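You operate a simulated robot arm through the tools that you are given. There is no shell and no other tool. Be economical: measure what you need, move in short steps, check, and stop when the job is done.

You run a simulated robot arm. Do the job below in one go: nothing can be reset, and whatever is moved stays where it is left.

## Task
Put one of the cones from the pump end of the workbench on the upper shelf at the pump end of the workbench. Open the top drawer, take the grey ring from the pump end of the workbench and put it in the inside of the top drawer, then shut the drawer. Take the purple pot and leave it on the upper shelf under the roller stand. Stack the plastic box that says "twine" from the back of the workbench on top of the plastic box that says "buckles". Put the cardboard box from the end of the long bench by the fineness meter on the tray board. Put the green block labelled "No 57" from the end of the long bench by the fineness meter on top of the gear there and the green block labelled "No 63" on the slats of the feed table between the side boards. Take the tall tin on the end of the long bench by the fineness meter and put it away on the top of the long table. Stack the tin labelled "washers" from the end of the long bench by the fineness meter on top of the tin labelled "dowels". Lift the cream bin front open. Do these in any order. Set down upright: tall tin.
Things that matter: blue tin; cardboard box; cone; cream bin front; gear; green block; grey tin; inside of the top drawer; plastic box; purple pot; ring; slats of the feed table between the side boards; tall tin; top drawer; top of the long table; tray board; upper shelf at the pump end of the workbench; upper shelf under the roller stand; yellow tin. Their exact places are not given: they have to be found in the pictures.

Only the result counts: the job must be done as asked and must still hold three seconds after the hand-in. Knocking over, shifting, dropping, spilling or breaking anything else fails it.

## Robot
A 7-joint arm with a fingered hand on a trunk, on a base that drives. Base frame: it is fixed to the floor where the robot stands at the start and does not move with it; the origin is under the middle of the robot, x ahead of it, y to its left, z up. Units: m, rad, N and s.
Its first joint turns from -2.897 to 2.897 rad. Places, roughly: blue tin, grey tin, yellow tin [-2.75, -4.25, 1]; cardboard box [-3, -4, 0.75]; cone (6x6x14 cm) [0.9, -0.1, 1]; cream bin front [-5.4, -3.7, 0.3]; gear (9x9x4 cm) [-3, -4.1, 0.9]; green block [-2.75, -4.25, 0.75]; inside of the top drawer [0.8, -0.5, 0.7]; plastic box [1, -0.75, 1]; purple pot (7x7x5 cm) [1.1, -0.1, 0.9]; ring [0.75, 0.25, 1]; slats of the feed table between the side boards [-2.6, 0.6, 0.5]; tall tin [-2.5, -4.25, 1]; top drawer [0.7, -0.5, 0.7]; top of the long table [-1.2, -4.6, 0.8]; tray board [-3.5, -3.75, 0.75]; upper shelf at the pump end of the workbench [0.8, 0.2, 0.5]; upper shelf under the roller stand [0.8, -1.1, 0.5]. Payload 3.7 kg.
The TCP is the grasp point between the finger pads, 0.025 m short of the fingertips. In the tool frame z runs along the fingers and y along their closing line. The gripper opens to 0.088 m. The gripper's body begins 0.029 m behind the TCP. The gripper is a hand of 5 fingers: y runs from the thumb to the fingers, the wrist lies at [-0.013, -0.106, -0.174] in the tool frame, and closing takes about 1.5 s.
Orientation is told as [roll, pitch, yaw] about the base's x, y, z axes, in that order, counted from this pose: with the fingers straight down and the wrist toward the robot, the tool's x, y and z point along [0, 1, 0], [1, 0, 0] and [0, 0, -1] of the base frame.

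## Interface
- The arm moves only by the tool apply_moves. Its argument "moves" is a list of rows, each a list of 2 entries, a list of its own where there are three numbers: the shift along the base's x, y, z in m, then the turn, a rotation vector about the base's x, y, z in rad. In form: [[[tx, ty, tz], [rx, ry, rz]], ...]. A call has 1 to 12 rows; each row shifts and turns the commanded pose from where the row before left it. "hand" is the finger opening in m, from 0 to 0.088, set as the call begins (left out, the last holds). A row lasts 0.2 s, in which the tool goes at most 0.05 m and 0.15 rad; a call with a longer step from one row to the next is refused whole, and so is a gripper value outside its range. A pose out of reach is approached as far as the arm can. The call stops where the force on the tool passes 40 N (or 10 N more than at its start, if that is more) or the arm is blocked; 0.2 s more then pass. The fingers move at their own pace (about 0.108 m/s each) and stop on an object; they squeeze with about 33 N. The grip force told is the motor's: it shows also when the fingers shut on nothing. Time passes only in rows, and 0.2 s behind the last, so rows that do not move let the fingers close. The reply holds the time, the measured pose of the TCP, the force on the tool along the base axes, the opening and the grip force, in the units named above and with some noise, with the torque about the TCP (base axes, N m) and any sound that the robot's microphone picked up.
- Cameras (640 x 400 px; columns grow to the right, rows downward): "scene" is now at [0.1823, 0.1844, 1.2982]; the picture's right is [-0.45, -0.89, 0.00], its down [-0.41, 0.21, -0.89] and it looks along [0.79, -0.40, -0.46] (base axes); focal length 214 px, centre (320, 200). "wrist" rides on the gripper at [0.059, -0.079, -0.105] in the tool frame; the picture's right is [-0.73, 0.32, -0.61], its down [-0.62, -0.68, 0.38] and it looks along [-0.29, 0.66, 0.70] (tool axes); focal length 234 px, centre (320, 200).
- capture(camera): a new picture of that camera. No time passes.
- roll_base(legs): drives the robot by 1 to 6 legs, each [ahead, left, turn to the left] in m, m and rad, along the robot's own axes; the way and the turn of a leg run together, so that a leg with both is an arc; at most 1.5 m and 3.142 rad a leg. The arm and the cameras ride along, it lands a little off, and it stops where it bumps. It gives what a move gives.
- finger_targets(index, middle, ring, little, thumb_bend, thumb_turn): sets how far each is bent, from 0 (flat) to 1 (curled in); at 0.3 the hand is open as for a grip, at 0.7 the pads meet at the TCP. One left out holds its place. A second passes; each finger stops where it meets its share of the squeeze, and holds until it gets a number again. A gripper value or a shape takes the hand back. It gives what a move gives, with no picture; readings hold the bend of each and the force on index, middle, ring, little, thumb and palm. thumb_turn goes from beside the hand (0) to across from the fingers (1), as for a grip.
- set_grasp(shape): the hand has 5 fingers and takes this shape, open, in about a second: jaw (thumb against the fingers, like two jaws); tri (thumb and two fingers); tip (a fingertip pinch); poke (one finger out to press); point (the index stretched); flat (the hand flat); cup (the hand cupped); fist (a fist). The gripper value then closes the fingers along that shape, each until it touches; the sizes above hold for jaw. It gives what a move gives, with no picture.
- aim_head(pan, tilt): turns the head with the scene camera to pan (to the left, within 2.094 rad either way) and tilt (down, from -0.506 to 1.204), counted from straight ahead of the robot. It gives what a move gives.
- pixel_to_xyz(camera, pixels): there is no depth. For up to 12 entries [column, row, z] of the newest picture of that camera ("zoom" is the newest enlarged one), the place [x, y] in the base frame at which the ray of that pixel passes the height z, good to about 0.002 m. No time passes.
- close_up(camera, box): a new picture of the part [left, top, right, bottom] of that camera's present view, enlarged. No time passes.
- sign_off(): hands the job in; it is judged then, once.

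Go step by step. Measure first, check grasps and placings, and put right what went wrong. The budget is 357 turns and 280 pictures, counting those below and the enlarged ones. Unless the task says otherwise, let go and move clear before handing in, and close with one line.

The tools are called after "Call:" as name(argument=value, ...) on one line, values as JSON. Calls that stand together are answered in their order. apply_moves: Moves the arm, as the interface text tells. Its arguments: {"type":"object","properties":{"moves":{"type":"array","items":{"type":"array"}},"hand":{"type":"number"}},"required":["moves"]} The other tools are called the same way: set_grasp (shape) gives the hand a shape; finger_targets (index, middle, ring, little, thumb_bend, thumb_turn) moves the fingers one by one; roll_base (legs) drives the base; aim_head (pan, tilt) turns the head that bears the scene camera; capture (camera) takes a picture; pixel_to_xyz (camera, pixels) gives the place at which the rays of pixels pass given heights; close_up (camera, box) takes an enlarged picture of a part of a camera's view; sign_off () hands the job in.

At the start:

```text
t: 0.0
position: [0.7813, 0.0173, 1.2169]
tool_rot: [0.0, 0.0, 0.0]
wrist_force: [0.1, -0.2, 0.0]
wrist_torque: [0.03, 0.02, -0.01]
finger_gap: 0.0877
finger_force: 0.1
shape: jaw
bend: [0.3, 0.3, 0.3, 0.3, 0.3, 0.98]
finger forces: [0.1, 0.1, 0.0, 0.0, 0.0, 0.0]
robot x, y, heading: [0.001, -0.0001, 0.001]
head pan, tilt: [-0.471, 0.48]
```

scene: 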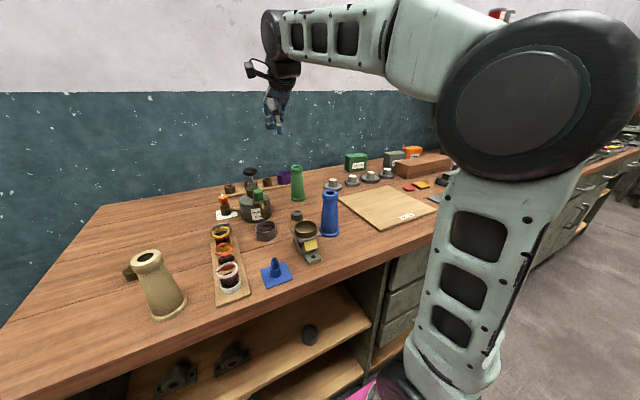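
wrist: 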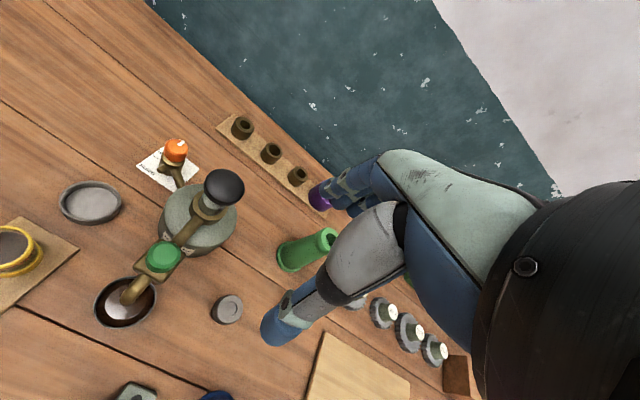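

The scene shows the workbench with cones (beige, green, blue), and the arm blocks part of it. I'll take enlarged views first.

Call:
close_up(camera="scene", box=[100, 140, 340, 320])

Call:
close_up(camera="scene", box=[270, 130, 460, 250])

```text
2.22 times, centred on (220, 230) of scene
```

zoom: 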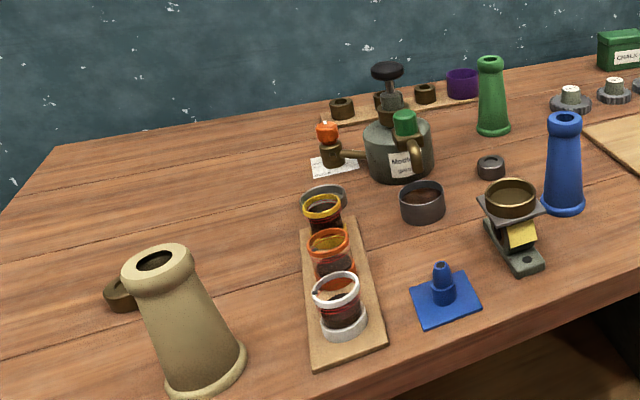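

```text
3.33 times, centred on (365, 190) of scene
```

zoom: 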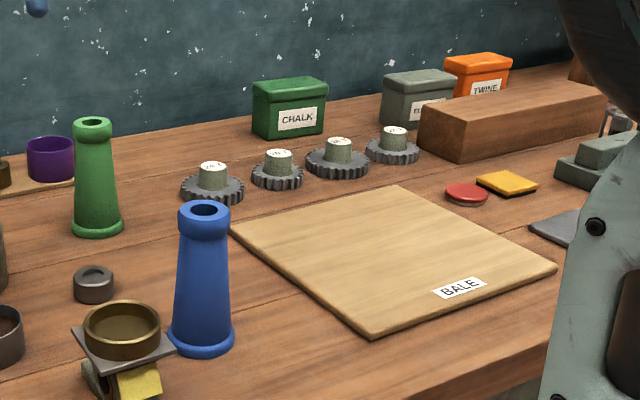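

I'll locate the key items by pixel: ring candidates (297,215), (222,215), (265,231), (131,271), and cones.

Call:
pixel_to_xyz(camera="scene", pixels=[[297, 219, 0.85], [131, 275, 0.86], [265, 237, 0.85], [222, 218, 0.86], [170, 310, 0.85], [298, 197, 0.85], [330, 232, 0.85], [284, 182, 0.86], [309, 335, 0.6], [275, 280, 0.85], [310, 255, 0.85], [230, 275, 0.85]])

Call:
aim_head(pan=0.3, tilt=0.8)

Call:
capture(camera="scene")

```text
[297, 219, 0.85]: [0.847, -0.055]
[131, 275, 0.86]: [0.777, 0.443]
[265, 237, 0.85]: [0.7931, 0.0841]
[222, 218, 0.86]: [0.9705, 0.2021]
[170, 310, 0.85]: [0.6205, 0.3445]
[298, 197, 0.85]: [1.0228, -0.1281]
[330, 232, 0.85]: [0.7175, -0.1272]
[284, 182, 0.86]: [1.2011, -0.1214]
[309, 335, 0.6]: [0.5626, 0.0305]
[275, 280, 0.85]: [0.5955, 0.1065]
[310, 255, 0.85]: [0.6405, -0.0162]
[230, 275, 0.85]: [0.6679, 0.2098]
```

```text
t: 1.1
position: [0.7815, 0.0173, 1.2168]
tool_rot: [0.0, 0.0, 0.0]
wrist_force: [0.1, -0.4, 0.6]
wrist_torque: [0.0, 0.0, 0.0]
finger_gap: 0.0874
finger_force: 0.1
shape: jaw
bend: [0.3, 0.3, 0.3, 0.3, 0.3, 0.98]
finger forces: [0.0, 0.0, 0.0, 0.0, 0.1, 0.0]
robot x, y, heading: [0.0001, 0.0011, 0.002]
head pan, tilt: [0.3, 0.799]
```

```text
275 pictures are left
```

scene: 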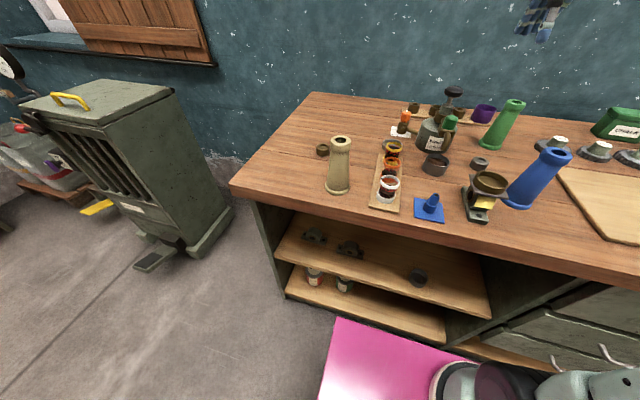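

Shelf is visible below. I'll zoom on the jars/rings around (390,170) and shelf contents.

Call:
close_up(camera="scene", box=[350, 120, 446, 220])

Call:
close_up(camera="scene", box=[270, 210, 500, 350])

Call:
close_up(camera="scene", box=[380, 80, 540, 190])

```text
4.00 times, centred on (398, 170) of scene
```

zoom: 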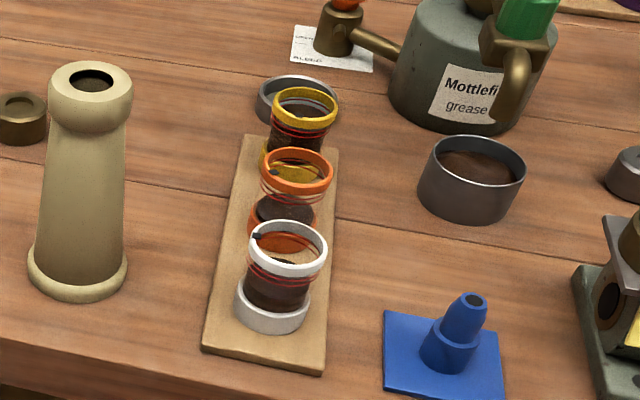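

```text
2.78 times, centred on (385, 280) of scene
```

zoom: 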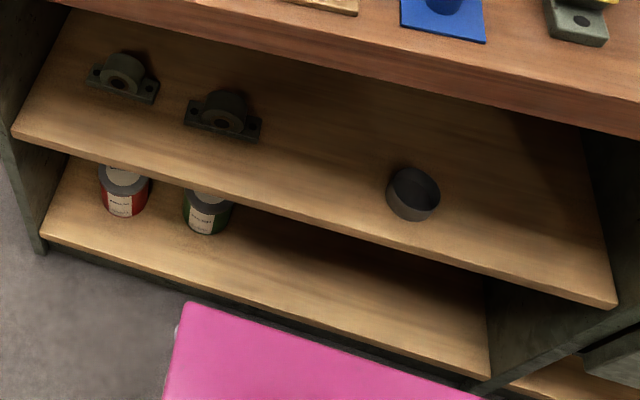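

```text
3.64 times, centred on (460, 135) of scene
```

zoom: 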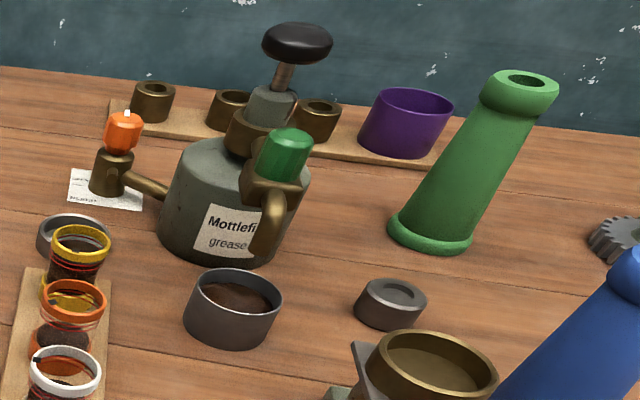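

Two grey candidates: the dish behind the yellow jar, and the puck at (0.85,-0.05). I'll zoom with the wrist camera on both.

Call:
close_up(camera="wrist", box=[0, 120, 260, 350])

Call:
close_up(camera="wrist", box=[190, 280, 270, 340])

Call:
close_up(camera="wrist", box=[40, 160, 140, 240])

```text
1.74 times, centred on (130, 235) of wrist
```

zoom: 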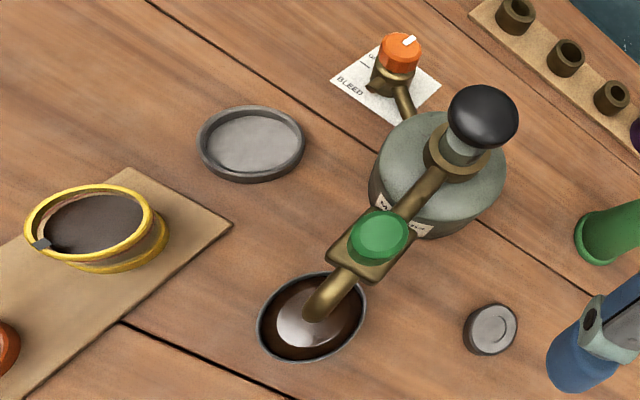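

```text
6.67 times, centred on (230, 310) of wrist
```

zoom: 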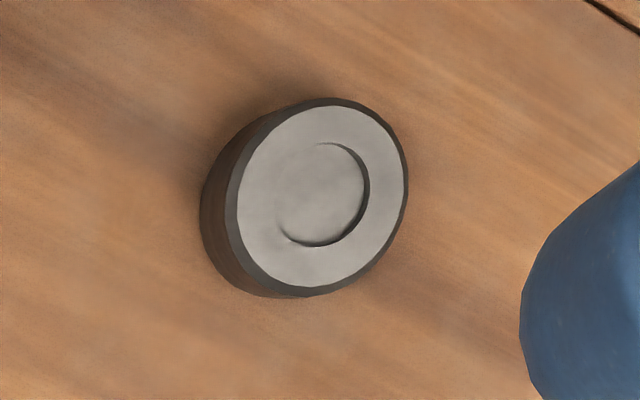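

```text
5.00 times, centred on (90, 200) of wrist
```

zoom: 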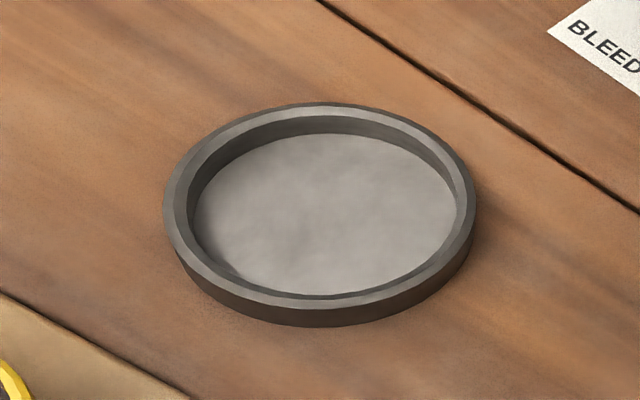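

Neither is a ring with a hole; the rough place (0.75, 0.25) suits the coloured rings on the jars. I'll move the wrist camera to look at them.

Call:
apply_moves(moves=[[[-0.035, 0.03, 0], [0, 0, 0]], [[-0.035, 0.03, 0], [0, 0, 0]], [[-0.035, 0.03, 0], [0, 0, 0]], [[-0.035, 0.03, 0], [0, 0, 0]], [[-0.035, 0.03, 0], [0, 0, 0]], [[-0.035, 0.03, 0], [0, 0, 0]], [[-0.035, 0.03, 0], [0, 0, 0]], [[-0.035, 0.03, 0], [0, 0, 0]], [[-0.035, 0.03, 0], [0, 0, 0]]])

Call:
capture(camera="wrist")

```text
t: 3.1
position: [0.4662, 0.2888, 1.2152]
tool_rot: [0.001, 0.0, -0.001]
wrist_force: [-0.4, 0.7, 0.2]
wrist_torque: [-0.02, 0.03, -0.01]
finger_gap: 0.0877
finger_force: 0.1
shape: jaw
bend: [0.3, 0.3, 0.3, 0.3, 0.3, 0.98]
finger forces: [0.0, 0.0, 0.0, 0.0, 0.0, 0.0]
robot x, y, heading: [0.0028, 0.0018, 0.0]
head pan, tilt: [0.3, 0.799]
```

```text
268 pictures are left
```

wrist: 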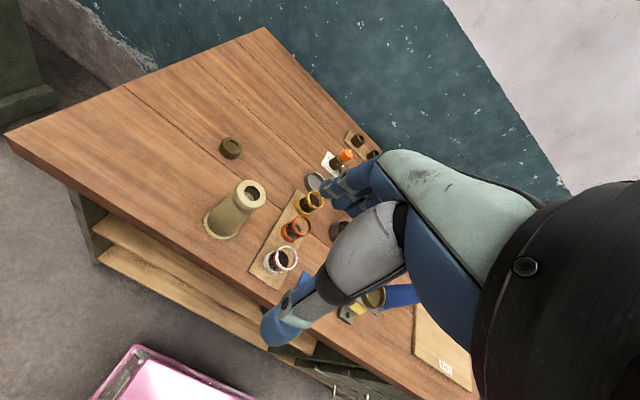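

Call:
close_up(camera="wrist", box=[190, 120, 350, 290])

Call:
close_up(camera="scene", box=[365, 135, 415, 215])

```text
2.35 times, centred on (270, 205) of wrist
```

zoom: 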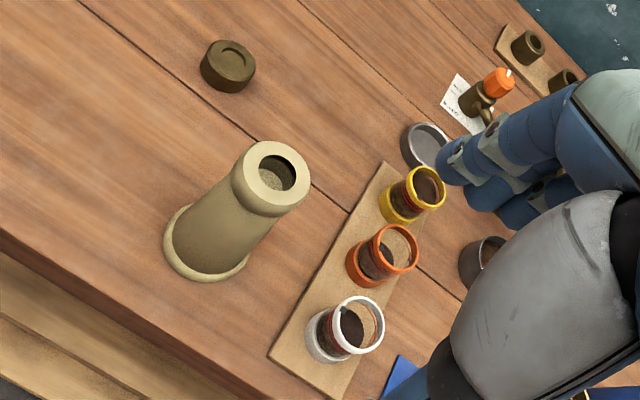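

```text
5.00 times, centred on (390, 175) of scene
```

zoom: 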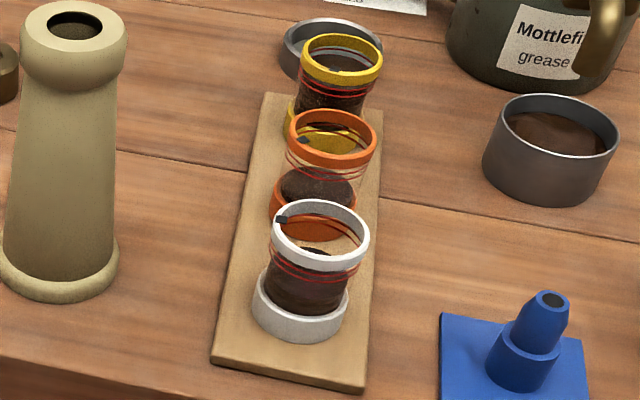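

The grey puck at (0.847,-0.055) has a bronze twin at (0.777,0.443); their mean matches the ring hint, so the grey puck is the "ring". Now I'll look right at drawers, boxes and roller stand.

Call:
aim_head(pan=-0.9, tilt=0.6)

Call:
capture(camera="scene")

Call:
aim_head(pan=-0.5, tilt=0.95)

Call:
capture(camera="scene")

```text
t: 4.5
position: [0.467, 0.2903, 1.2142]
tool_rot: [0.001, 0.0, 0.001]
wrist_force: [-0.8, 0.6, -0.1]
wrist_torque: [-0.02, 0.01, 0.03]
finger_gap: 0.0879
finger_force: 0.1
shape: jaw
bend: [0.3, 0.3, 0.3, 0.3, 0.3, 0.98]
finger forces: [0.0, 0.0, 0.0, 0.1, 0.1, 0.1]
robot x, y, heading: [0.0012, 0.0026, 0.004]
head pan, tilt: [-0.901, 0.6]
```

```text
265 pictures are left
```

scene: 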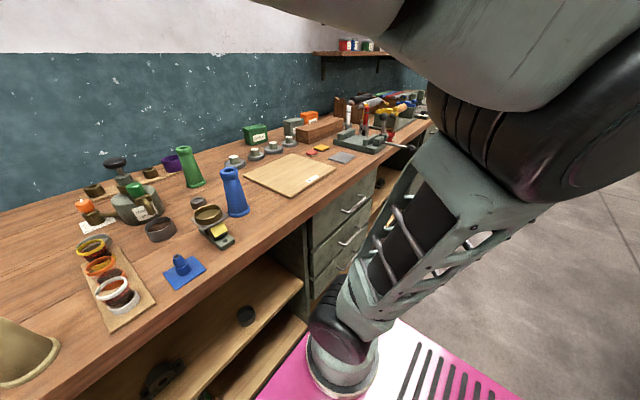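

```text
t: 5.4
position: [0.4666, 0.2891, 1.2152]
tool_rot: [0.0, -0.001, -0.001]
wrist_force: [-0.7, 0.5, 0.0]
wrist_torque: [0.0, -0.03, -0.02]
finger_gap: 0.0878
finger_force: 0.0
shape: jaw
bend: [0.3, 0.3, 0.3, 0.3, 0.3, 0.98]
finger forces: [0.0, 0.1, 0.0, 0.1, 0.0, 0.0]
robot x, y, heading: [0.0015, 0.0027, 0.001]
head pan, tilt: [-0.499, 0.949]
```

```text
264 pictures are left
```

scene: 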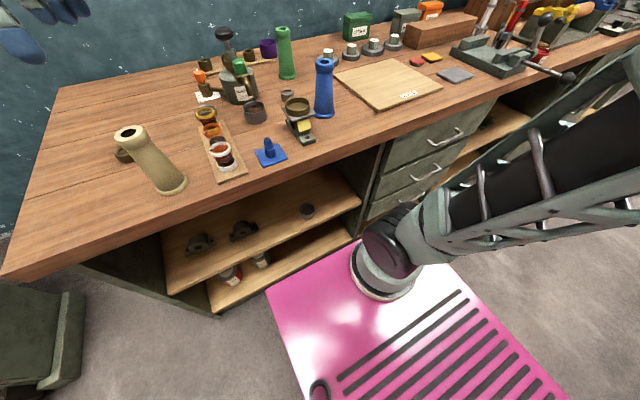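

I'll measure bench edges, shelf edge, and the drawer handles in this picture.

Call:
pixel_to_xyz(camera="scene", pixels=[[240, 183, 0.85], [400, 125, 0.85], [445, 137, 0.72], [428, 172, 0.6], [265, 243, 0.5], [360, 200, 0.5], [165, 290, 0.5], [5, 278, 0.85], [268, 292, 0.3], [440, 250, 0.3], [309, 215, 0.5], [195, 253, 0.5]])

Call:
close_up(camera="scene", box=[350, 80, 510, 230])

```text
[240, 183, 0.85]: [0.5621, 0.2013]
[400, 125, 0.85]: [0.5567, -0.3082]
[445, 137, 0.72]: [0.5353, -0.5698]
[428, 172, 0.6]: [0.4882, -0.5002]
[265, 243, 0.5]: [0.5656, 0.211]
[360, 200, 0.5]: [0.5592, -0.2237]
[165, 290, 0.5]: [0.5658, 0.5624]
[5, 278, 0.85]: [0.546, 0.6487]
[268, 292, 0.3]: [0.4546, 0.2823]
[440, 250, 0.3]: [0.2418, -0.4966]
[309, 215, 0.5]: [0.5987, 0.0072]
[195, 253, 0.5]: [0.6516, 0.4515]
```

```text
2.67 times, centred on (430, 155) of scene
```

zoom: 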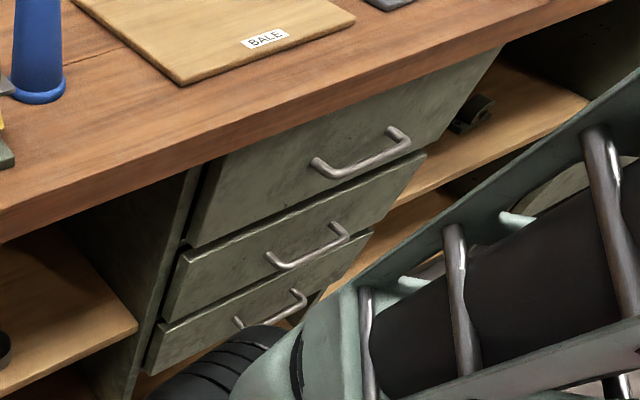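

Bench front edge is at x≈0.56, shelf edge likewise, drawer handle near (0.53,-0.57,0.72). I'll turn the hand horizontal (fingers forward, wrist to the right) for the blue cone.

Call:
apply_moves(moves=[[[0.003, -0.035, 0], [-0.0864, -0.0864, 0.0864]], [[0.003, -0.035, 0], [-0.0864, -0.0864, 0.0864]], [[0.003, -0.035, 0], [-0.0864, -0.0864, 0.0864]], [[0.003, -0.035, 0], [-0.0864, -0.0864, 0.0864]], [[0.003, -0.035, 0], [-0.0864, -0.0864, 0.0864]], [[0.003, -0.035, 0], [-0.0864, -0.0864, 0.0864]], [[0.003, -0.035, 0], [-0.0864, -0.0864, 0.0864]], [[0.003, -0.035, 0], [-0.0864, -0.0864, 0.0864]], [[0.003, -0.035, 0], [-0.0864, -0.0864, 0.0864]], [[0.003, -0.035, 0], [-0.0864, -0.0864, 0.0864]], [[0.003, -0.035, 0], [-0.0864, -0.0864, 0.0864]], [[0.003, -0.035, 0], [-0.0864, -0.0864, 0.0864]]])

Call:
apply_moves(moves=[[[0.003, -0.035, 0], [-0.0864, -0.0864, 0.0864]], [[0.003, -0.035, 0], [-0.0864, -0.0864, 0.0864]], [[0, 0, 0], [0, 0, 0]]])

Call:
aim_head(pan=-0.4, tilt=0.6)

Call:
capture(camera="scene")

Call:
capture(camera="wrist")

```text
t: 8.0
position: [0.5001, -0.1299, 1.2159]
tool_rot: [-1.384, -0.155, 1.384]
wrist_force: [-0.8, -0.4, 0.5]
wrist_torque: [-0.01, -0.02, 0.0]
finger_gap: 0.0875
finger_force: 0.0
shape: jaw
bend: [0.3, 0.3, 0.3, 0.3, 0.3, 0.98]
finger forces: [0.0, 0.1, 0.0, 0.1, 0.1, 0.1]
robot x, y, heading: [-0.0005, 0.0005, 0.002]
head pan, tilt: [-0.499, 0.949]
```

```text
t: 8.8
position: [0.5078, -0.2039, 1.2162]
tool_rot: [-1.57, 0.0, 1.571]
wrist_force: [0.4, -0.2, 0.7]
wrist_torque: [0.0, -0.01, -0.02]
finger_gap: 0.0876
finger_force: 0.0
shape: jaw
bend: [0.3, 0.3, 0.3, 0.3, 0.3, 0.98]
finger forces: [0.0, 0.0, 0.0, 0.1, 0.0, 0.0]
robot x, y, heading: [-0.0024, 0.0011, 0.003]
head pan, tilt: [-0.499, 0.949]
```

```text
t: 9.6
position: [0.5079, -0.2029, 1.2174]
tool_rot: [-1.572, -0.002, 1.57]
wrist_force: [0.2, 0.3, 0.1]
wrist_torque: [-0.03, 0.01, 0.01]
finger_gap: 0.0874
finger_force: 0.1
shape: jaw
bend: [0.3, 0.3, 0.3, 0.3, 0.3, 0.98]
finger forces: [0.0, 0.1, 0.1, 0.1, 0.1, 0.0]
robot x, y, heading: [-0.0003, 0.0017, -0.004]
head pan, tilt: [-0.4, 0.6]
```

```text
262 pictures are left
```

scene: 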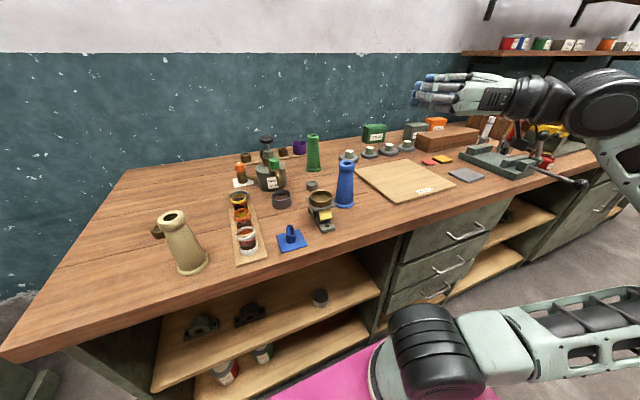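

```text
261 pictures are left
```

wrist: 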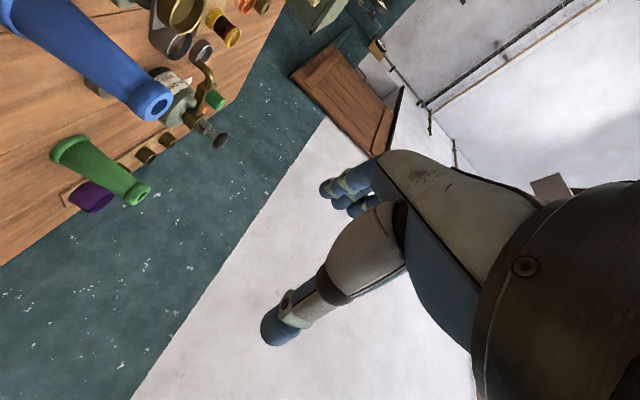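

The hand is horizontal and the whole bench is visible. I'll zoom on the middle of the bench to measure the blue cone, ring, pot, boxes.

Call:
close_up(camera="scene", box=[220, 110, 440, 250])

Call:
pixel_to_xyz(camera="zoom", pixels=[[362, 272, 0.85], [362, 150, 0.99], [267, 222, 0.85], [267, 212, 0.87], [232, 127, 0.86], [232, 100, 0.91], [290, 330, 0.85], [271, 174, 0.85], [271, 75, 0.99], [250, 265, 0.85], [330, 262, 0.85]])

```text
2.86 times, centred on (330, 180) of scene
```

zoom: 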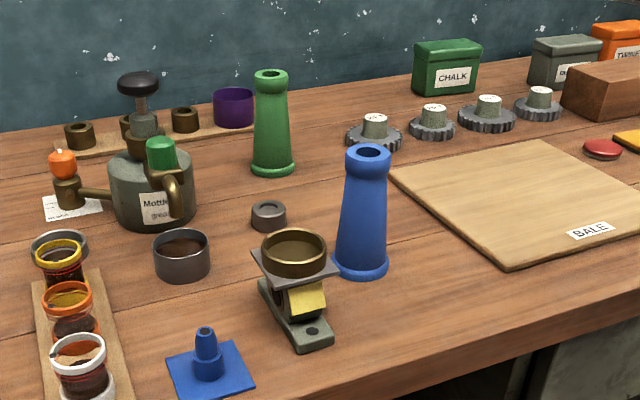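

```text
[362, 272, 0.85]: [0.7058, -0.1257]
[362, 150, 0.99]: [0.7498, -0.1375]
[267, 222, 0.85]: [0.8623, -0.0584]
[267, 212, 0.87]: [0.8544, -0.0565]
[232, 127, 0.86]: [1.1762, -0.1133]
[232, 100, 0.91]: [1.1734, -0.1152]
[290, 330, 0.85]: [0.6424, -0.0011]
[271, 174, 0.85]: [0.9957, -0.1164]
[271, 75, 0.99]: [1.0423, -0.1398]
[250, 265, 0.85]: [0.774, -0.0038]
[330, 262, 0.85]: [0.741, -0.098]
```

The green cone stands between me and the purple pot, so I'll use the green cone for the shelf. First I check how far the base can go forward by measuring the pink base front edge.

Call:
aim_head(pan=-0.2, tilt=1.2)

Call:
capture(camera="scene")

```text
t: 10.6
position: [0.507, -0.2026, 1.2159]
tool_rot: [-1.571, 0.0, 1.571]
wrist_force: [-0.4, 0.2, 0.3]
wrist_torque: [-0.01, 0.03, -0.01]
finger_gap: 0.0879
finger_force: 0.0
shape: jaw
bend: [0.3, 0.3, 0.3, 0.3, 0.3, 0.98]
finger forces: [0.0, 0.0, 0.0, 0.0, 0.0, 0.0]
robot x, y, heading: [-0.0007, -0.0011, -0.001]
head pan, tilt: [-0.201, 1.201]
```

```text
259 pictures are left
```

scene: 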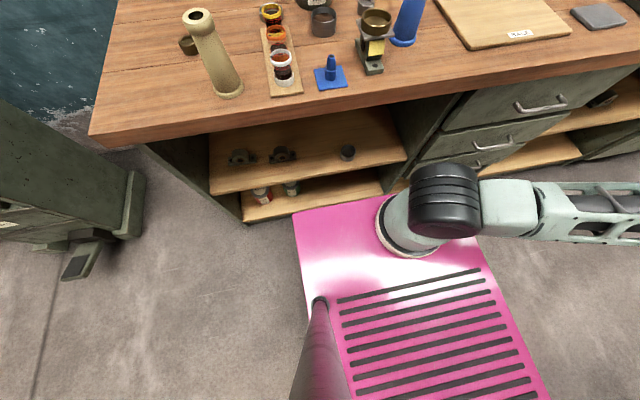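

Call:
pixel_to_xyz(camera="scene", pixels=[[294, 212, 0.3], [385, 196, 0.3], [294, 212, 0.4], [385, 196, 0.4], [320, 300, 0.3], [412, 240, 0.3], [243, 222, 0.1], [243, 222, 0.05], [209, 193, 0.45], [209, 193, 0.55], [348, 158, 0.5], [400, 162, 0.5]])

```text
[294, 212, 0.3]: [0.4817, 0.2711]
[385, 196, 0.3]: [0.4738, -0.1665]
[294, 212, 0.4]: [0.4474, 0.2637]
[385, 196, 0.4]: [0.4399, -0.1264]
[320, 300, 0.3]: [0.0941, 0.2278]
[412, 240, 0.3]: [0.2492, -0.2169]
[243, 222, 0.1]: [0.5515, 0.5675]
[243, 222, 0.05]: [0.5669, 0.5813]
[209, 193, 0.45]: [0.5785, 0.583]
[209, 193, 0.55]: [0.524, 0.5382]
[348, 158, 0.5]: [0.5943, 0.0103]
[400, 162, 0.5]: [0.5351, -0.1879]
```

Base front is at x≈0.47 versus bench body ≈0.56, so I can drive about 0.06 forward. Then I move the hand toward the green cone.

Call:
roll_base(legs=[[0.055, 0, 0]])

Call:
apply_moves(moves=[[[0.04, -0.01, -0.02], [0, 0, 0.1]], [[0.04, -0.01, -0.03], [0, 0, 0.1]], [[0.04, -0.01, -0.03], [0, 0, 0.1]], [[0.04, -0.01, -0.03], [0, 0, 0.1]], [[0.04, -0.01, -0.03], [0, 0, 0]], [[0.04, -0.01, -0.03], [0, 0, 0]], [[0.04, -0.0, -0.02], [0, 0, 0]]])

Call:
aim_head(pan=-0.45, tilt=0.45)

Call:
capture(camera="scene")

Call:
capture(camera="wrist")

```text
t: 11.6
position: [0.5613, -0.2028, 1.2158]
tool_rot: [-1.572, 0.0, 1.574]
wrist_force: [-0.2, 0.3, 0.0]
wrist_torque: [0.0, -0.03, -0.01]
finger_gap: 0.0877
finger_force: 0.1
shape: jaw
bend: [0.3, 0.3, 0.3, 0.3, 0.3, 0.98]
finger forces: [0.0, 0.0, 0.0, 0.0, 0.0, 0.0]
robot x, y, heading: [0.0553, 0.0012, -0.003]
head pan, tilt: [-0.201, 1.201]
```

```text
refused: row 2 steps farther than a row can; nothing moved
```

```text
t: 12.7
position: [0.563, -0.2026, 1.2164]
tool_rot: [-1.571, -0.001, 1.572]
wrist_force: [0.8, 0.5, -0.3]
wrist_torque: [-0.02, -0.01, -0.02]
finger_gap: 0.0878
finger_force: 0.0
shape: jaw
bend: [0.3, 0.3, 0.3, 0.3, 0.3, 0.98]
finger forces: [0.1, 0.0, 0.0, 0.1, 0.1, 0.0]
robot x, y, heading: [0.0547, -0.0003, 0.001]
head pan, tilt: [-0.45, 0.45]
```

```text
258 pictures are left
```

scene: 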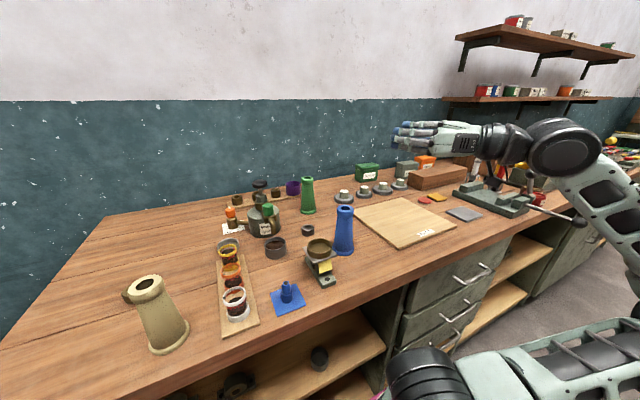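

```text
257 pictures are left
```

wrist: 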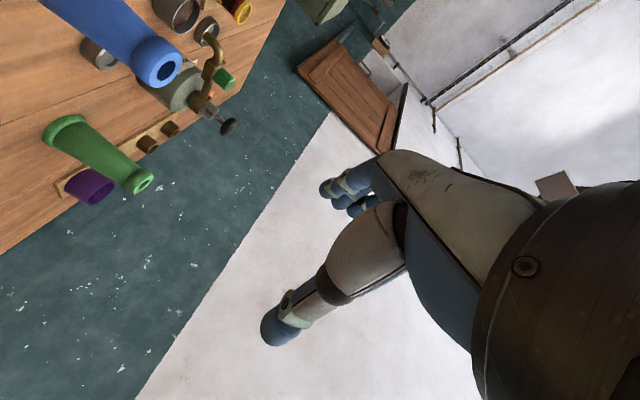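

Row was too long; I'll resend in smaller steps: forward first at height, then down beside the green cone.

Call:
apply_moves(moves=[[[0.0446, 0.002, 0], [0, 0, 0.05]], [[0.0446, 0.002, 0], [0, 0, 0.05]], [[0.0446, 0.002, 0], [0, 0, 0.05]], [[0.0446, 0.002, 0], [0, 0, 0.05]], [[0.0446, 0.002, 0], [0, 0, 0.05]], [[0.0446, 0.002, 0], [0, 0, 0.05]], [[0.0446, 0.002, 0], [0, 0, 0.05]], [[0.0446, 0.002, 0], [0, 0, 0.05]], [[0, 0, -0.045], [0, 0, 0]], [[0, 0, -0.045], [0, 0, 0]], [[0, 0, -0.045], [0, 0, 0]], [[0, 0, -0.045], [0, 0, 0]]])

Call:
capture(camera="scene")

Call:
capture(camera="wrist")

```text
t: 15.4
position: [0.8932, -0.2023, 1.0547]
tool_rot: [-1.582, 0.043, 1.945]
wrist_force: [-0.7, -0.4, -0.1]
wrist_torque: [0.0, 0.01, -0.05]
finger_gap: 0.0877
finger_force: 0.1
shape: jaw
bend: [0.3, 0.3, 0.3, 0.3, 0.3, 0.98]
finger forces: [0.0, 0.1, 0.1, 0.0, 0.0, 0.0]
robot x, y, heading: [0.039, -0.0067, -0.023]
head pan, tilt: [-0.45, 0.45]
stopped in row 12: the arm was blocked; the commanded pose is now the measured one
```

```text
256 pictures are left
```

scene: 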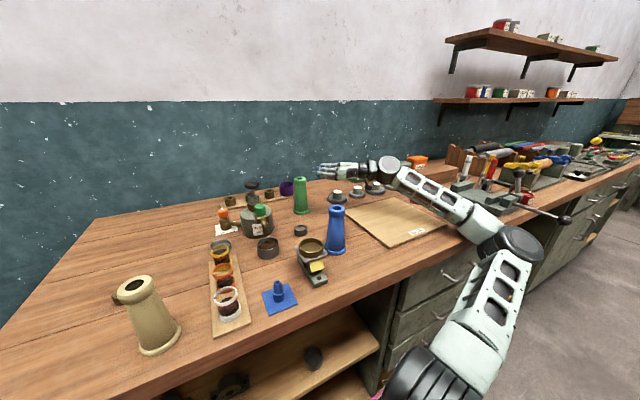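

```text
255 pictures are left
```

wrist: 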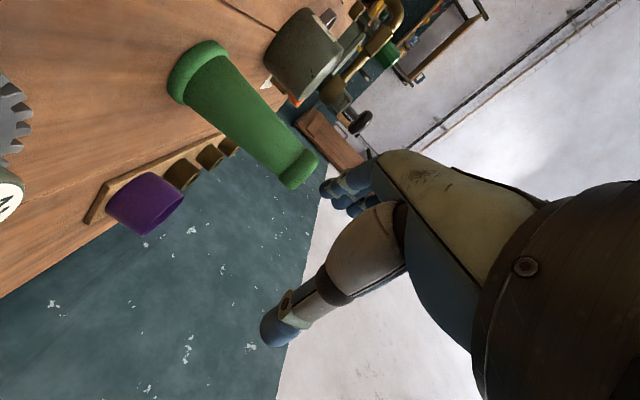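

The arm was blocked: the elbow came down on the bench edge and nudged the base (heading -0.023). I'll retreat up and back, and use the nearer blue cone instead, with a tilted hand.

Call:
apply_moves(moves=[[[0, 0, 0.045], [0, 0, 0]], [[0, 0, 0.045], [0, 0, 0]], [[0, 0, 0.045], [0, 0, 0]], [[0, 0, 0.03], [0, 0, 0]], [[-0.045, 0, 0], [0, 0, 0]], [[-0.045, 0, 0], [0, 0, 0]], [[-0.045, 0, 0], [0, 0, 0]], [[-0.045, 0, 0], [0, 0, 0]], [[-0.045, 0, 0], [0, 0, 0]], [[-0.045, 0, 0], [0, 0, 0]], [[-0.04, 0, 0], [0, 0, 0]]])

Call:
capture(camera="scene")

```text
t: 17.9
position: [0.5878, -0.2104, 1.2082]
tool_rot: [-1.578, 0.031, 1.948]
wrist_force: [-0.8, -0.4, 0.3]
wrist_torque: [0.01, -0.01, 0.01]
finger_gap: 0.0877
finger_force: 0.0
shape: jaw
bend: [0.3, 0.3, 0.3, 0.3, 0.3, 0.98]
finger forces: [0.1, 0.0, 0.1, 0.0, 0.0, 0.0]
robot x, y, heading: [0.0437, -0.0076, -0.013]
head pan, tilt: [-0.45, 0.45]
```

```text
254 pictures are left
```

scene: 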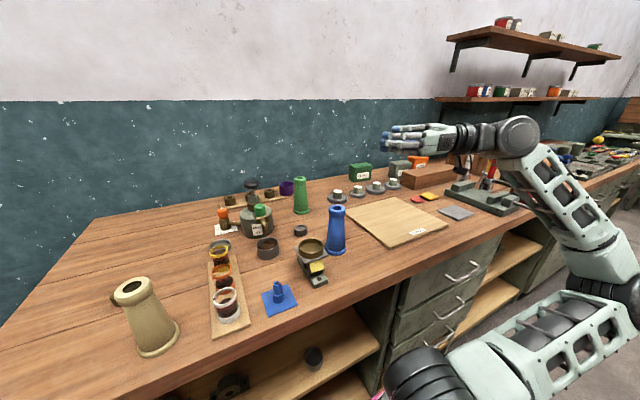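

The elbow drifted low-right in this posture. I'll unwind back to the tool-down pose, then yaw so the wrist goes left and check the elbow.

Call:
apply_moves(moves=[[[0, 0.005, 0.005], [0, 0, -0.125]], [[0, 0.005, 0.005], [0, 0, -0.125]], [[0, 0.005, 0.005], [0, 0, -0.125]], [[0, 0.005, 0], [0.0864, 0.0864, -0.0864]], [[0, 0.005, 0], [0.0864, 0.0864, -0.0864]], [[0, 0.005, 0], [0.0864, 0.0864, -0.0864]], [[0, 0.005, 0], [0.0864, 0.0864, -0.0864]], [[0, 0.005, 0], [0.0864, 0.0864, -0.0864]], [[0, 0.005, 0], [0.0864, 0.0864, -0.0864]], [[0, 0.005, 0], [0.0864, 0.0864, -0.0864]], [[0, 0.005, 0], [0.0864, 0.0864, -0.0864]], [[0, 0.005, 0], [0.0864, 0.0864, -0.0864]]])

Call:
apply_moves(moves=[[[0, 0.005, 0], [0.0864, 0.0864, -0.0864]], [[0, 0.005, 0], [0.0864, 0.0864, -0.0864]], [[0, 0.005, 0], [0.0864, 0.0864, -0.0864]], [[0, 0.005, 0], [0.0864, 0.0864, -0.0864]], [[0, 0.005, 0], [0.0864, 0.0864, -0.0864]], [[0, 0, 0], [0, 0, 0]]])

Call:
capture(camera="scene")

```text
t: 20.4
position: [0.5888, -0.1452, 1.2264]
tool_rot: [-0.542, -0.293, 0.555]
wrist_force: [0.2, -0.8, -0.2]
wrist_torque: [-0.02, -0.01, -0.01]
finger_gap: 0.0878
finger_force: 0.1
shape: jaw
bend: [0.3, 0.3, 0.3, 0.3, 0.3, 0.98]
finger forces: [0.0, 0.0, 0.0, 0.0, 0.0, 0.0]
robot x, y, heading: [0.0433, -0.0068, -0.02]
head pan, tilt: [-0.45, 0.45]
```

```text
t: 21.9
position: [0.5889, -0.121, 1.2259]
tool_rot: [-0.005, -0.001, 0.031]
wrist_force: [-0.2, -0.2, 0.4]
wrist_torque: [0.01, -0.02, -0.03]
finger_gap: 0.0879
finger_force: 0.1
shape: jaw
bend: [0.3, 0.3, 0.3, 0.3, 0.3, 0.98]
finger forces: [0.1, 0.0, 0.1, 0.0, 0.1, 0.0]
robot x, y, heading: [0.0426, -0.0078, -0.02]
head pan, tilt: [-0.45, 0.45]
```

```text
253 pictures are left
```

scene: 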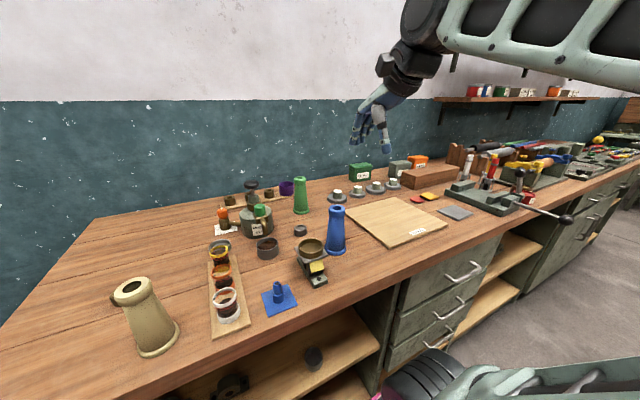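

Elbow is up again. Now yaw -90° (wrist left) and look.

Call:
apply_moves(moves=[[[0, 0, 0], [0, 0, -0.146]], [[0, 0, 0], [0, 0, -0.146]], [[0, 0, 0], [0, 0, -0.146]], [[0, 0, 0], [0, 0, -0.146]], [[0, 0, 0], [0, 0, -0.146]], [[0, 0, 0], [0, 0, -0.146]], [[0, 0, 0], [0, 0, -0.146]], [[0, 0, 0], [0, 0, -0.146]], [[0, 0, 0], [0, 0, -0.146]], [[0, 0, 0], [0, 0, -0.146]], [[0, 0, 0], [0, 0, -0.146]]])

Call:
apply_moves(moves=[[[0, 0, 0], [0, -0.13, 0]], [[0, 0, 0], [0, -0.13, 0]], [[0, 0, 0], [0, -0.13, 0]], [[0, 0, 0], [0, -0.13, 0]], [[0, 0, 0], [0, -0.13, 0]], [[0, 0, 0], [0, -0.13, 0]], [[0, 0, 0], [0, 0, 0]]])

Call:
capture(camera="scene")

Call:
capture(camera="wrist")

```text
t: 24.2
position: [0.5893, -0.1196, 1.2249]
tool_rot: [-0.007, -0.004, -1.579]
wrist_force: [0.0, -0.4, -0.2]
wrist_torque: [-0.02, -0.01, -0.01]
finger_gap: 0.0878
finger_force: 0.1
shape: jaw
bend: [0.3, 0.3, 0.3, 0.3, 0.3, 0.98]
finger forces: [0.1, 0.1, 0.0, 0.0, 0.0, 0.0]
robot x, y, heading: [0.0428, -0.0062, -0.017]
head pan, tilt: [-0.45, 0.45]
```

```text
t: 25.9
position: [0.5897, -0.1213, 1.2248]
tool_rot: [0.775, 0.003, -1.577]
wrist_force: [0.1, 0.8, 0.4]
wrist_torque: [0.02, -0.02, -0.03]
finger_gap: 0.088
finger_force: 0.1
shape: jaw
bend: [0.3, 0.3, 0.3, 0.3, 0.3, 0.98]
finger forces: [0.0, 0.0, 0.0, 0.0, 0.0, 0.0]
robot x, y, heading: [0.0453, -0.0051, -0.015]
head pan, tilt: [-0.45, 0.45]
```

```text
252 pictures are left
```

scene: 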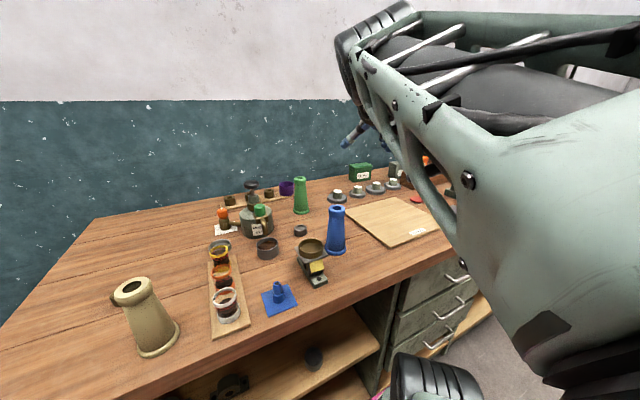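

```text
251 pictures are left
```

wrist: 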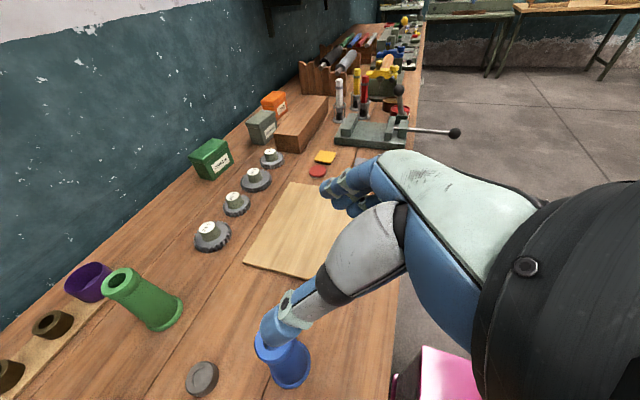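

Elbow is high and the wrist view is good. I'll measure the blue cone base (285,375) via both cameras before approaching.

Call:
pixel_to_xyz(camera="wrist", pixels=[[290, 388, 0.85], [290, 372, 0.85], [153, 320, 0.85], [202, 378, 0.87], [92, 270, 0.91], [90, 298, 0.86], [212, 243, 0.87], [236, 210, 0.87]])

Call:
close_up(camera="scene", box=[270, 170, 400, 270])

Call:
pixel_to_xyz(camera="zoom", pixels=[[325, 408, 0.85], [325, 190, 0.985], [153, 305, 0.85], [153, 294, 0.87]])

```text
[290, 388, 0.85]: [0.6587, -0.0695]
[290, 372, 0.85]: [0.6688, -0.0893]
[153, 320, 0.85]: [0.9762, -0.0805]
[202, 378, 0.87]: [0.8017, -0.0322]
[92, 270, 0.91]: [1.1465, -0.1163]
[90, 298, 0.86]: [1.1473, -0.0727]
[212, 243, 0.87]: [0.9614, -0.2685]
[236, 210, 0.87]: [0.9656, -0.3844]
```

```text
4.00 times, centred on (335, 220) of scene
```

zoom: 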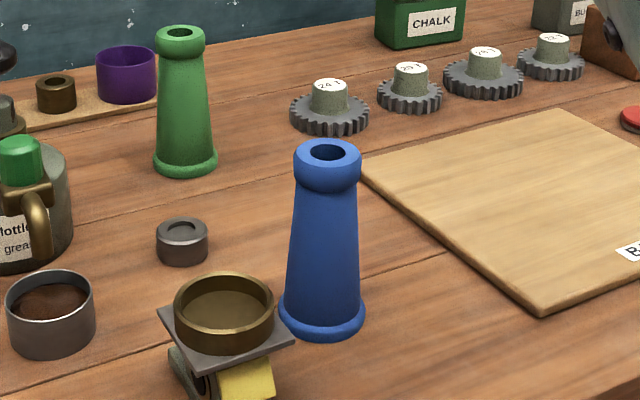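

```text
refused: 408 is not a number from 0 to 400
```

Call:
pixel_to_xyz(camera="zoom", pixels=[[323, 320, 0.85], [327, 150, 0.99], [183, 262, 0.85], [183, 228, 0.875], [128, 100, 0.86], [128, 55, 0.91], [185, 165, 0.85], [181, 33, 0.99], [330, 130, 0.85]])

Call:
capture(camera="wrist")

Call:
pixel_to_xyz(camera="wrist", pixels=[[290, 380, 0.85], [153, 320, 0.85], [202, 385, 0.85], [212, 245, 0.85]])

```text
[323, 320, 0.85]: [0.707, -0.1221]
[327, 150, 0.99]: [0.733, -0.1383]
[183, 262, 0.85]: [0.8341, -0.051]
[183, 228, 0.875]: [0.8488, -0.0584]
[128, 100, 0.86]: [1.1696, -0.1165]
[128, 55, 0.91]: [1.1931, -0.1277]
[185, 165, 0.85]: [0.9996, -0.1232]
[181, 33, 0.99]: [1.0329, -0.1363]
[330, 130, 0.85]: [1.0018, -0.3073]
```

```text
249 pictures are left
```

wrist: 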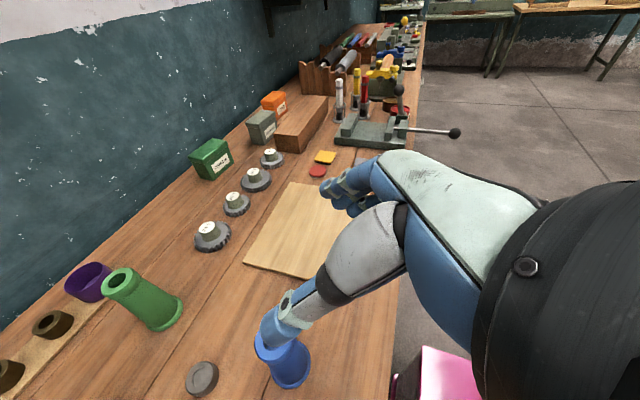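

```text
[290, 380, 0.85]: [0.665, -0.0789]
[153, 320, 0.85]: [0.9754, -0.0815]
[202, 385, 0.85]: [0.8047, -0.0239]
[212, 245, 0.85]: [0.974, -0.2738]
```

The two cameras disagree at z=0.85 in a way that suggests the bench top is really near z≈0.90. I'll check with matching features (gear white tops, mat corner) in both views.

Call:
pixel_to_xyz(camera="zoom", pixels=[[361, 178, 0.85], [361, 178, 0.9], [361, 178, 0.92], [541, 315, 0.85], [541, 315, 0.9], [541, 315, 0.92], [563, 110, 0.85], [563, 110, 0.9]])

Call:
close_up(camera="wrist", box=[60, 120, 340, 300])

```text
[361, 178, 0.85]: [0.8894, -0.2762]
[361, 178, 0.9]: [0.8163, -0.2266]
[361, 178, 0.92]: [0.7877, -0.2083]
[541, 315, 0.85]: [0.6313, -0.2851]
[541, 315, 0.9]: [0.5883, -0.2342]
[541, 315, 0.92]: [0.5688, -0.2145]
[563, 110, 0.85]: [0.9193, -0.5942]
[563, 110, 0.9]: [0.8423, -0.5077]
```

```text
2.22 times, centred on (200, 210) of wrist
```

zoom: 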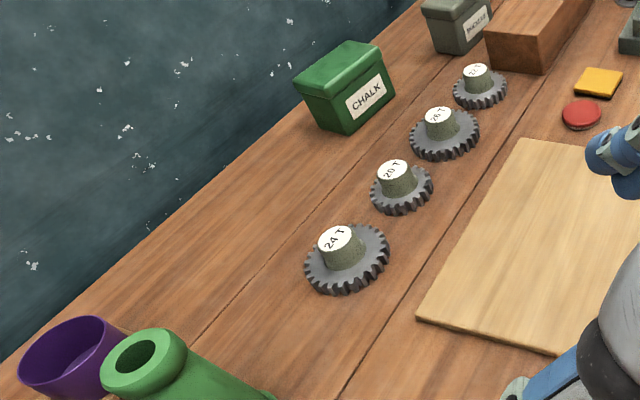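

Call:
pixel_to_xyz(camera="zoom", pixels=[[418, 318, 0.85], [418, 318, 0.88], [418, 318, 0.9], [418, 318, 0.92], [520, 138, 0.85], [520, 138, 0.88], [520, 138, 0.9], [520, 138, 0.92]])

```text
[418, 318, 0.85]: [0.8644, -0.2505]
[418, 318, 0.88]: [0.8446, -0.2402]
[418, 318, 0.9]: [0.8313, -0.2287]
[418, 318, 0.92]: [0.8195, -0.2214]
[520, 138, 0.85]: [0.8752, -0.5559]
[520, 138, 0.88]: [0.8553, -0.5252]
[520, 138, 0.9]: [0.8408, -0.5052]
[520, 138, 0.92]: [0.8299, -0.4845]
```

Mat corners match at z≈0.89, so the bench top is ≈0.885. Now precise localisation of blue cone, ring, green cone, pot.

Call:
close_up(camera="scene", box=[260, 160, 390, 270])

Call:
pixel_to_xyz(camera="zoom", pixels=[[357, 353, 0.885], [357, 190, 1.02], [224, 300, 0.885], [224, 277, 0.91], [225, 200, 0.885], [222, 80, 1.02], [170, 100, 0.94]])

Call:
close_up(camera="wrist", box=[60, 240, 320, 400])

Call:
pixel_to_xyz(camera="zoom", pixels=[[565, 320, 0.885], [350, 345, 0.91], [250, 180, 0.885], [140, 90, 1.02], [80, 75, 0.94]])

```text
3.64 times, centred on (325, 215) of scene
```

zoom: 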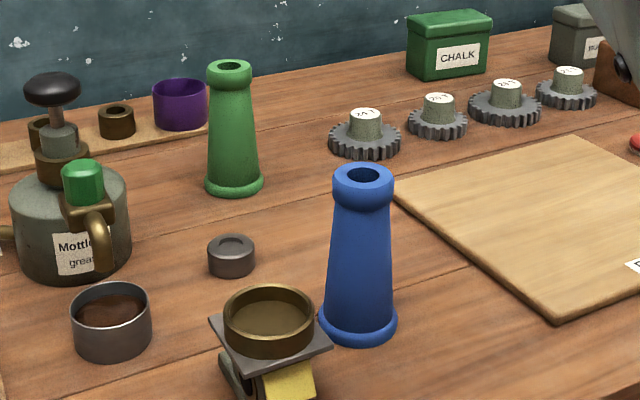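

```text
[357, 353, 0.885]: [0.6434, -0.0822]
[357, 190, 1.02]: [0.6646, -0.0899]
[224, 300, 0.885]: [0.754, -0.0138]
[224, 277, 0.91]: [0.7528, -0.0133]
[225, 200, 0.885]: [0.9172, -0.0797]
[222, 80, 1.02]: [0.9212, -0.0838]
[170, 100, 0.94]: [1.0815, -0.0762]
```

```text
2.46 times, centred on (190, 320) of wrist
```

zoom: 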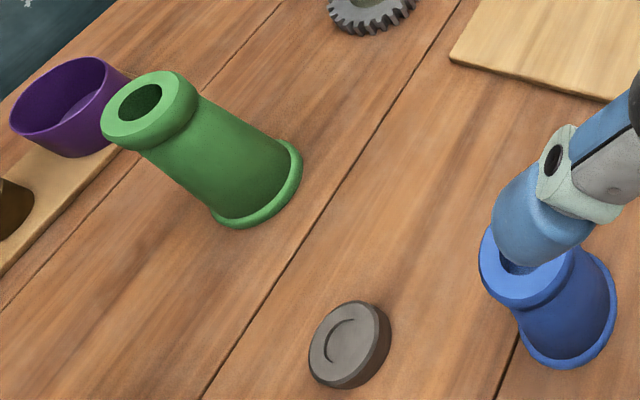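

```text
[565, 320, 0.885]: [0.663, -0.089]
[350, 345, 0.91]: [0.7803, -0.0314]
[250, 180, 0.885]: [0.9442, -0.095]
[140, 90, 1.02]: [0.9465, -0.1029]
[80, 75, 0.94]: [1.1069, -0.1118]
```

Call:
close_up(camera="scene", box=[260, 160, 390, 270])

Call:
pixel_to_xyz(camera="zoom", pixels=[[358, 323, 0.885], [363, 176, 1.025], [232, 245, 0.908], [234, 183, 0.885], [229, 68, 1.025], [180, 90, 0.94], [265, 315, 0.95], [270, 350, 0.94]])

```text
3.64 times, centred on (325, 215) of scene
```

zoom: 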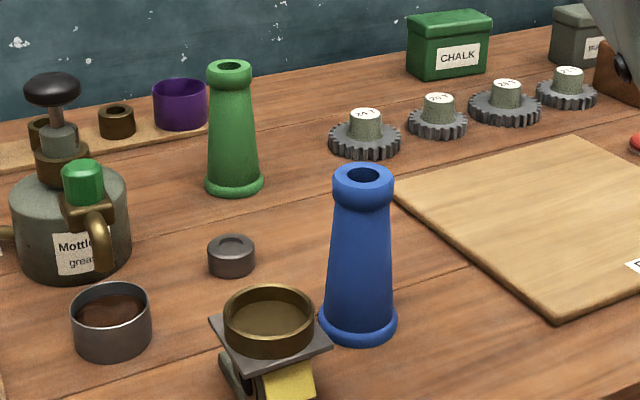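

```text
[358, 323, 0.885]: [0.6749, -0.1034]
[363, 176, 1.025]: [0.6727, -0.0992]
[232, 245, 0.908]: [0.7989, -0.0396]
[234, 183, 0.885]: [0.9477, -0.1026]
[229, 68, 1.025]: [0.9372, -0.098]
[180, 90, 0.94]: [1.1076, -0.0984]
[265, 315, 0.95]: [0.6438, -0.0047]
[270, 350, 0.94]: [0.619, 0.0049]
```

Both cameras now agree: blue (0.67,-0.10), green cone (0.945,-0.10), ring (0.79,-0.036), pot (1.107,-0.105), bench z≈0.885. I'll approach the green cone with the 45° tilt and a little yaw away from the pump.

Call:
apply_moves(moves=[[[0.046, 0, 0], [0, 0, 0.05]], [[0.046, 0, 0], [0, 0, 0.05]], [[0.046, 0, 0], [0, 0, 0.05]], [[0.046, 0, 0], [0, 0, 0.05]], [[0.046, 0, 0], [0, 0, 0.05]], [[0.045, -0.004, 0], [0, 0, 0.05]], [[0, 0, -0.046], [0, 0, 0]], [[0, 0, -0.046], [0, 0, 0]], [[0, 0, -0.046], [0, 0, 0]], [[0, 0, -0.046], [0, 0, 0]], [[0, 0, 0], [0, 0, 0]]])

Call:
capture(camera="scene")

Call:
capture(camera="wrist")

```text
t: 28.2
position: [0.8622, -0.1245, 1.0405]
tool_rot: [0.774, 0.004, -1.275]
wrist_force: [0.1, 0.3, 0.6]
wrist_torque: [-0.01, -0.01, 0.02]
finger_gap: 0.0876
finger_force: 0.0
shape: jaw
bend: [0.3, 0.3, 0.3, 0.3, 0.3, 0.98]
finger forces: [0.0, 0.0, 0.1, 0.0, 0.0, 0.0]
robot x, y, heading: [0.042, -0.0082, -0.018]
head pan, tilt: [-0.45, 0.45]
```

```text
244 pictures are left
```

scene: 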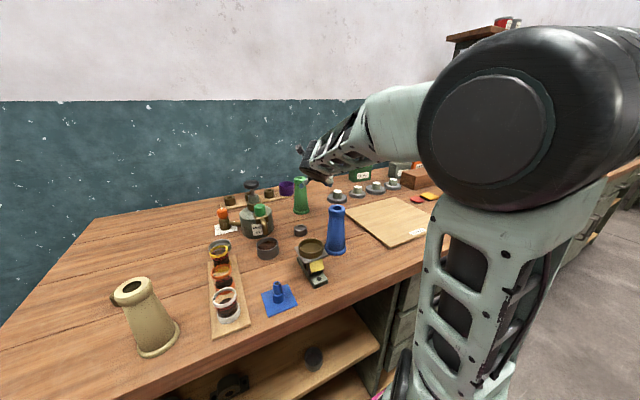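

```text
243 pictures are left
```

wrist: 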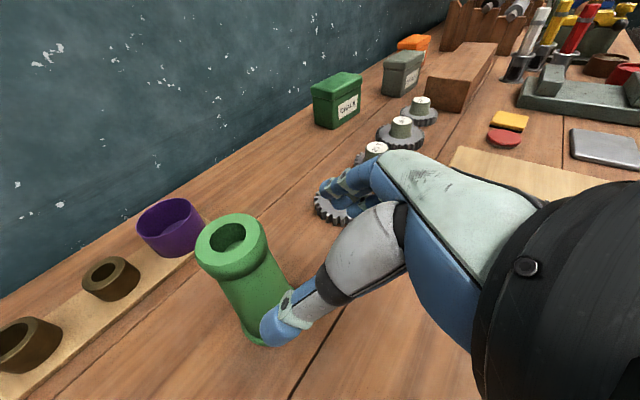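

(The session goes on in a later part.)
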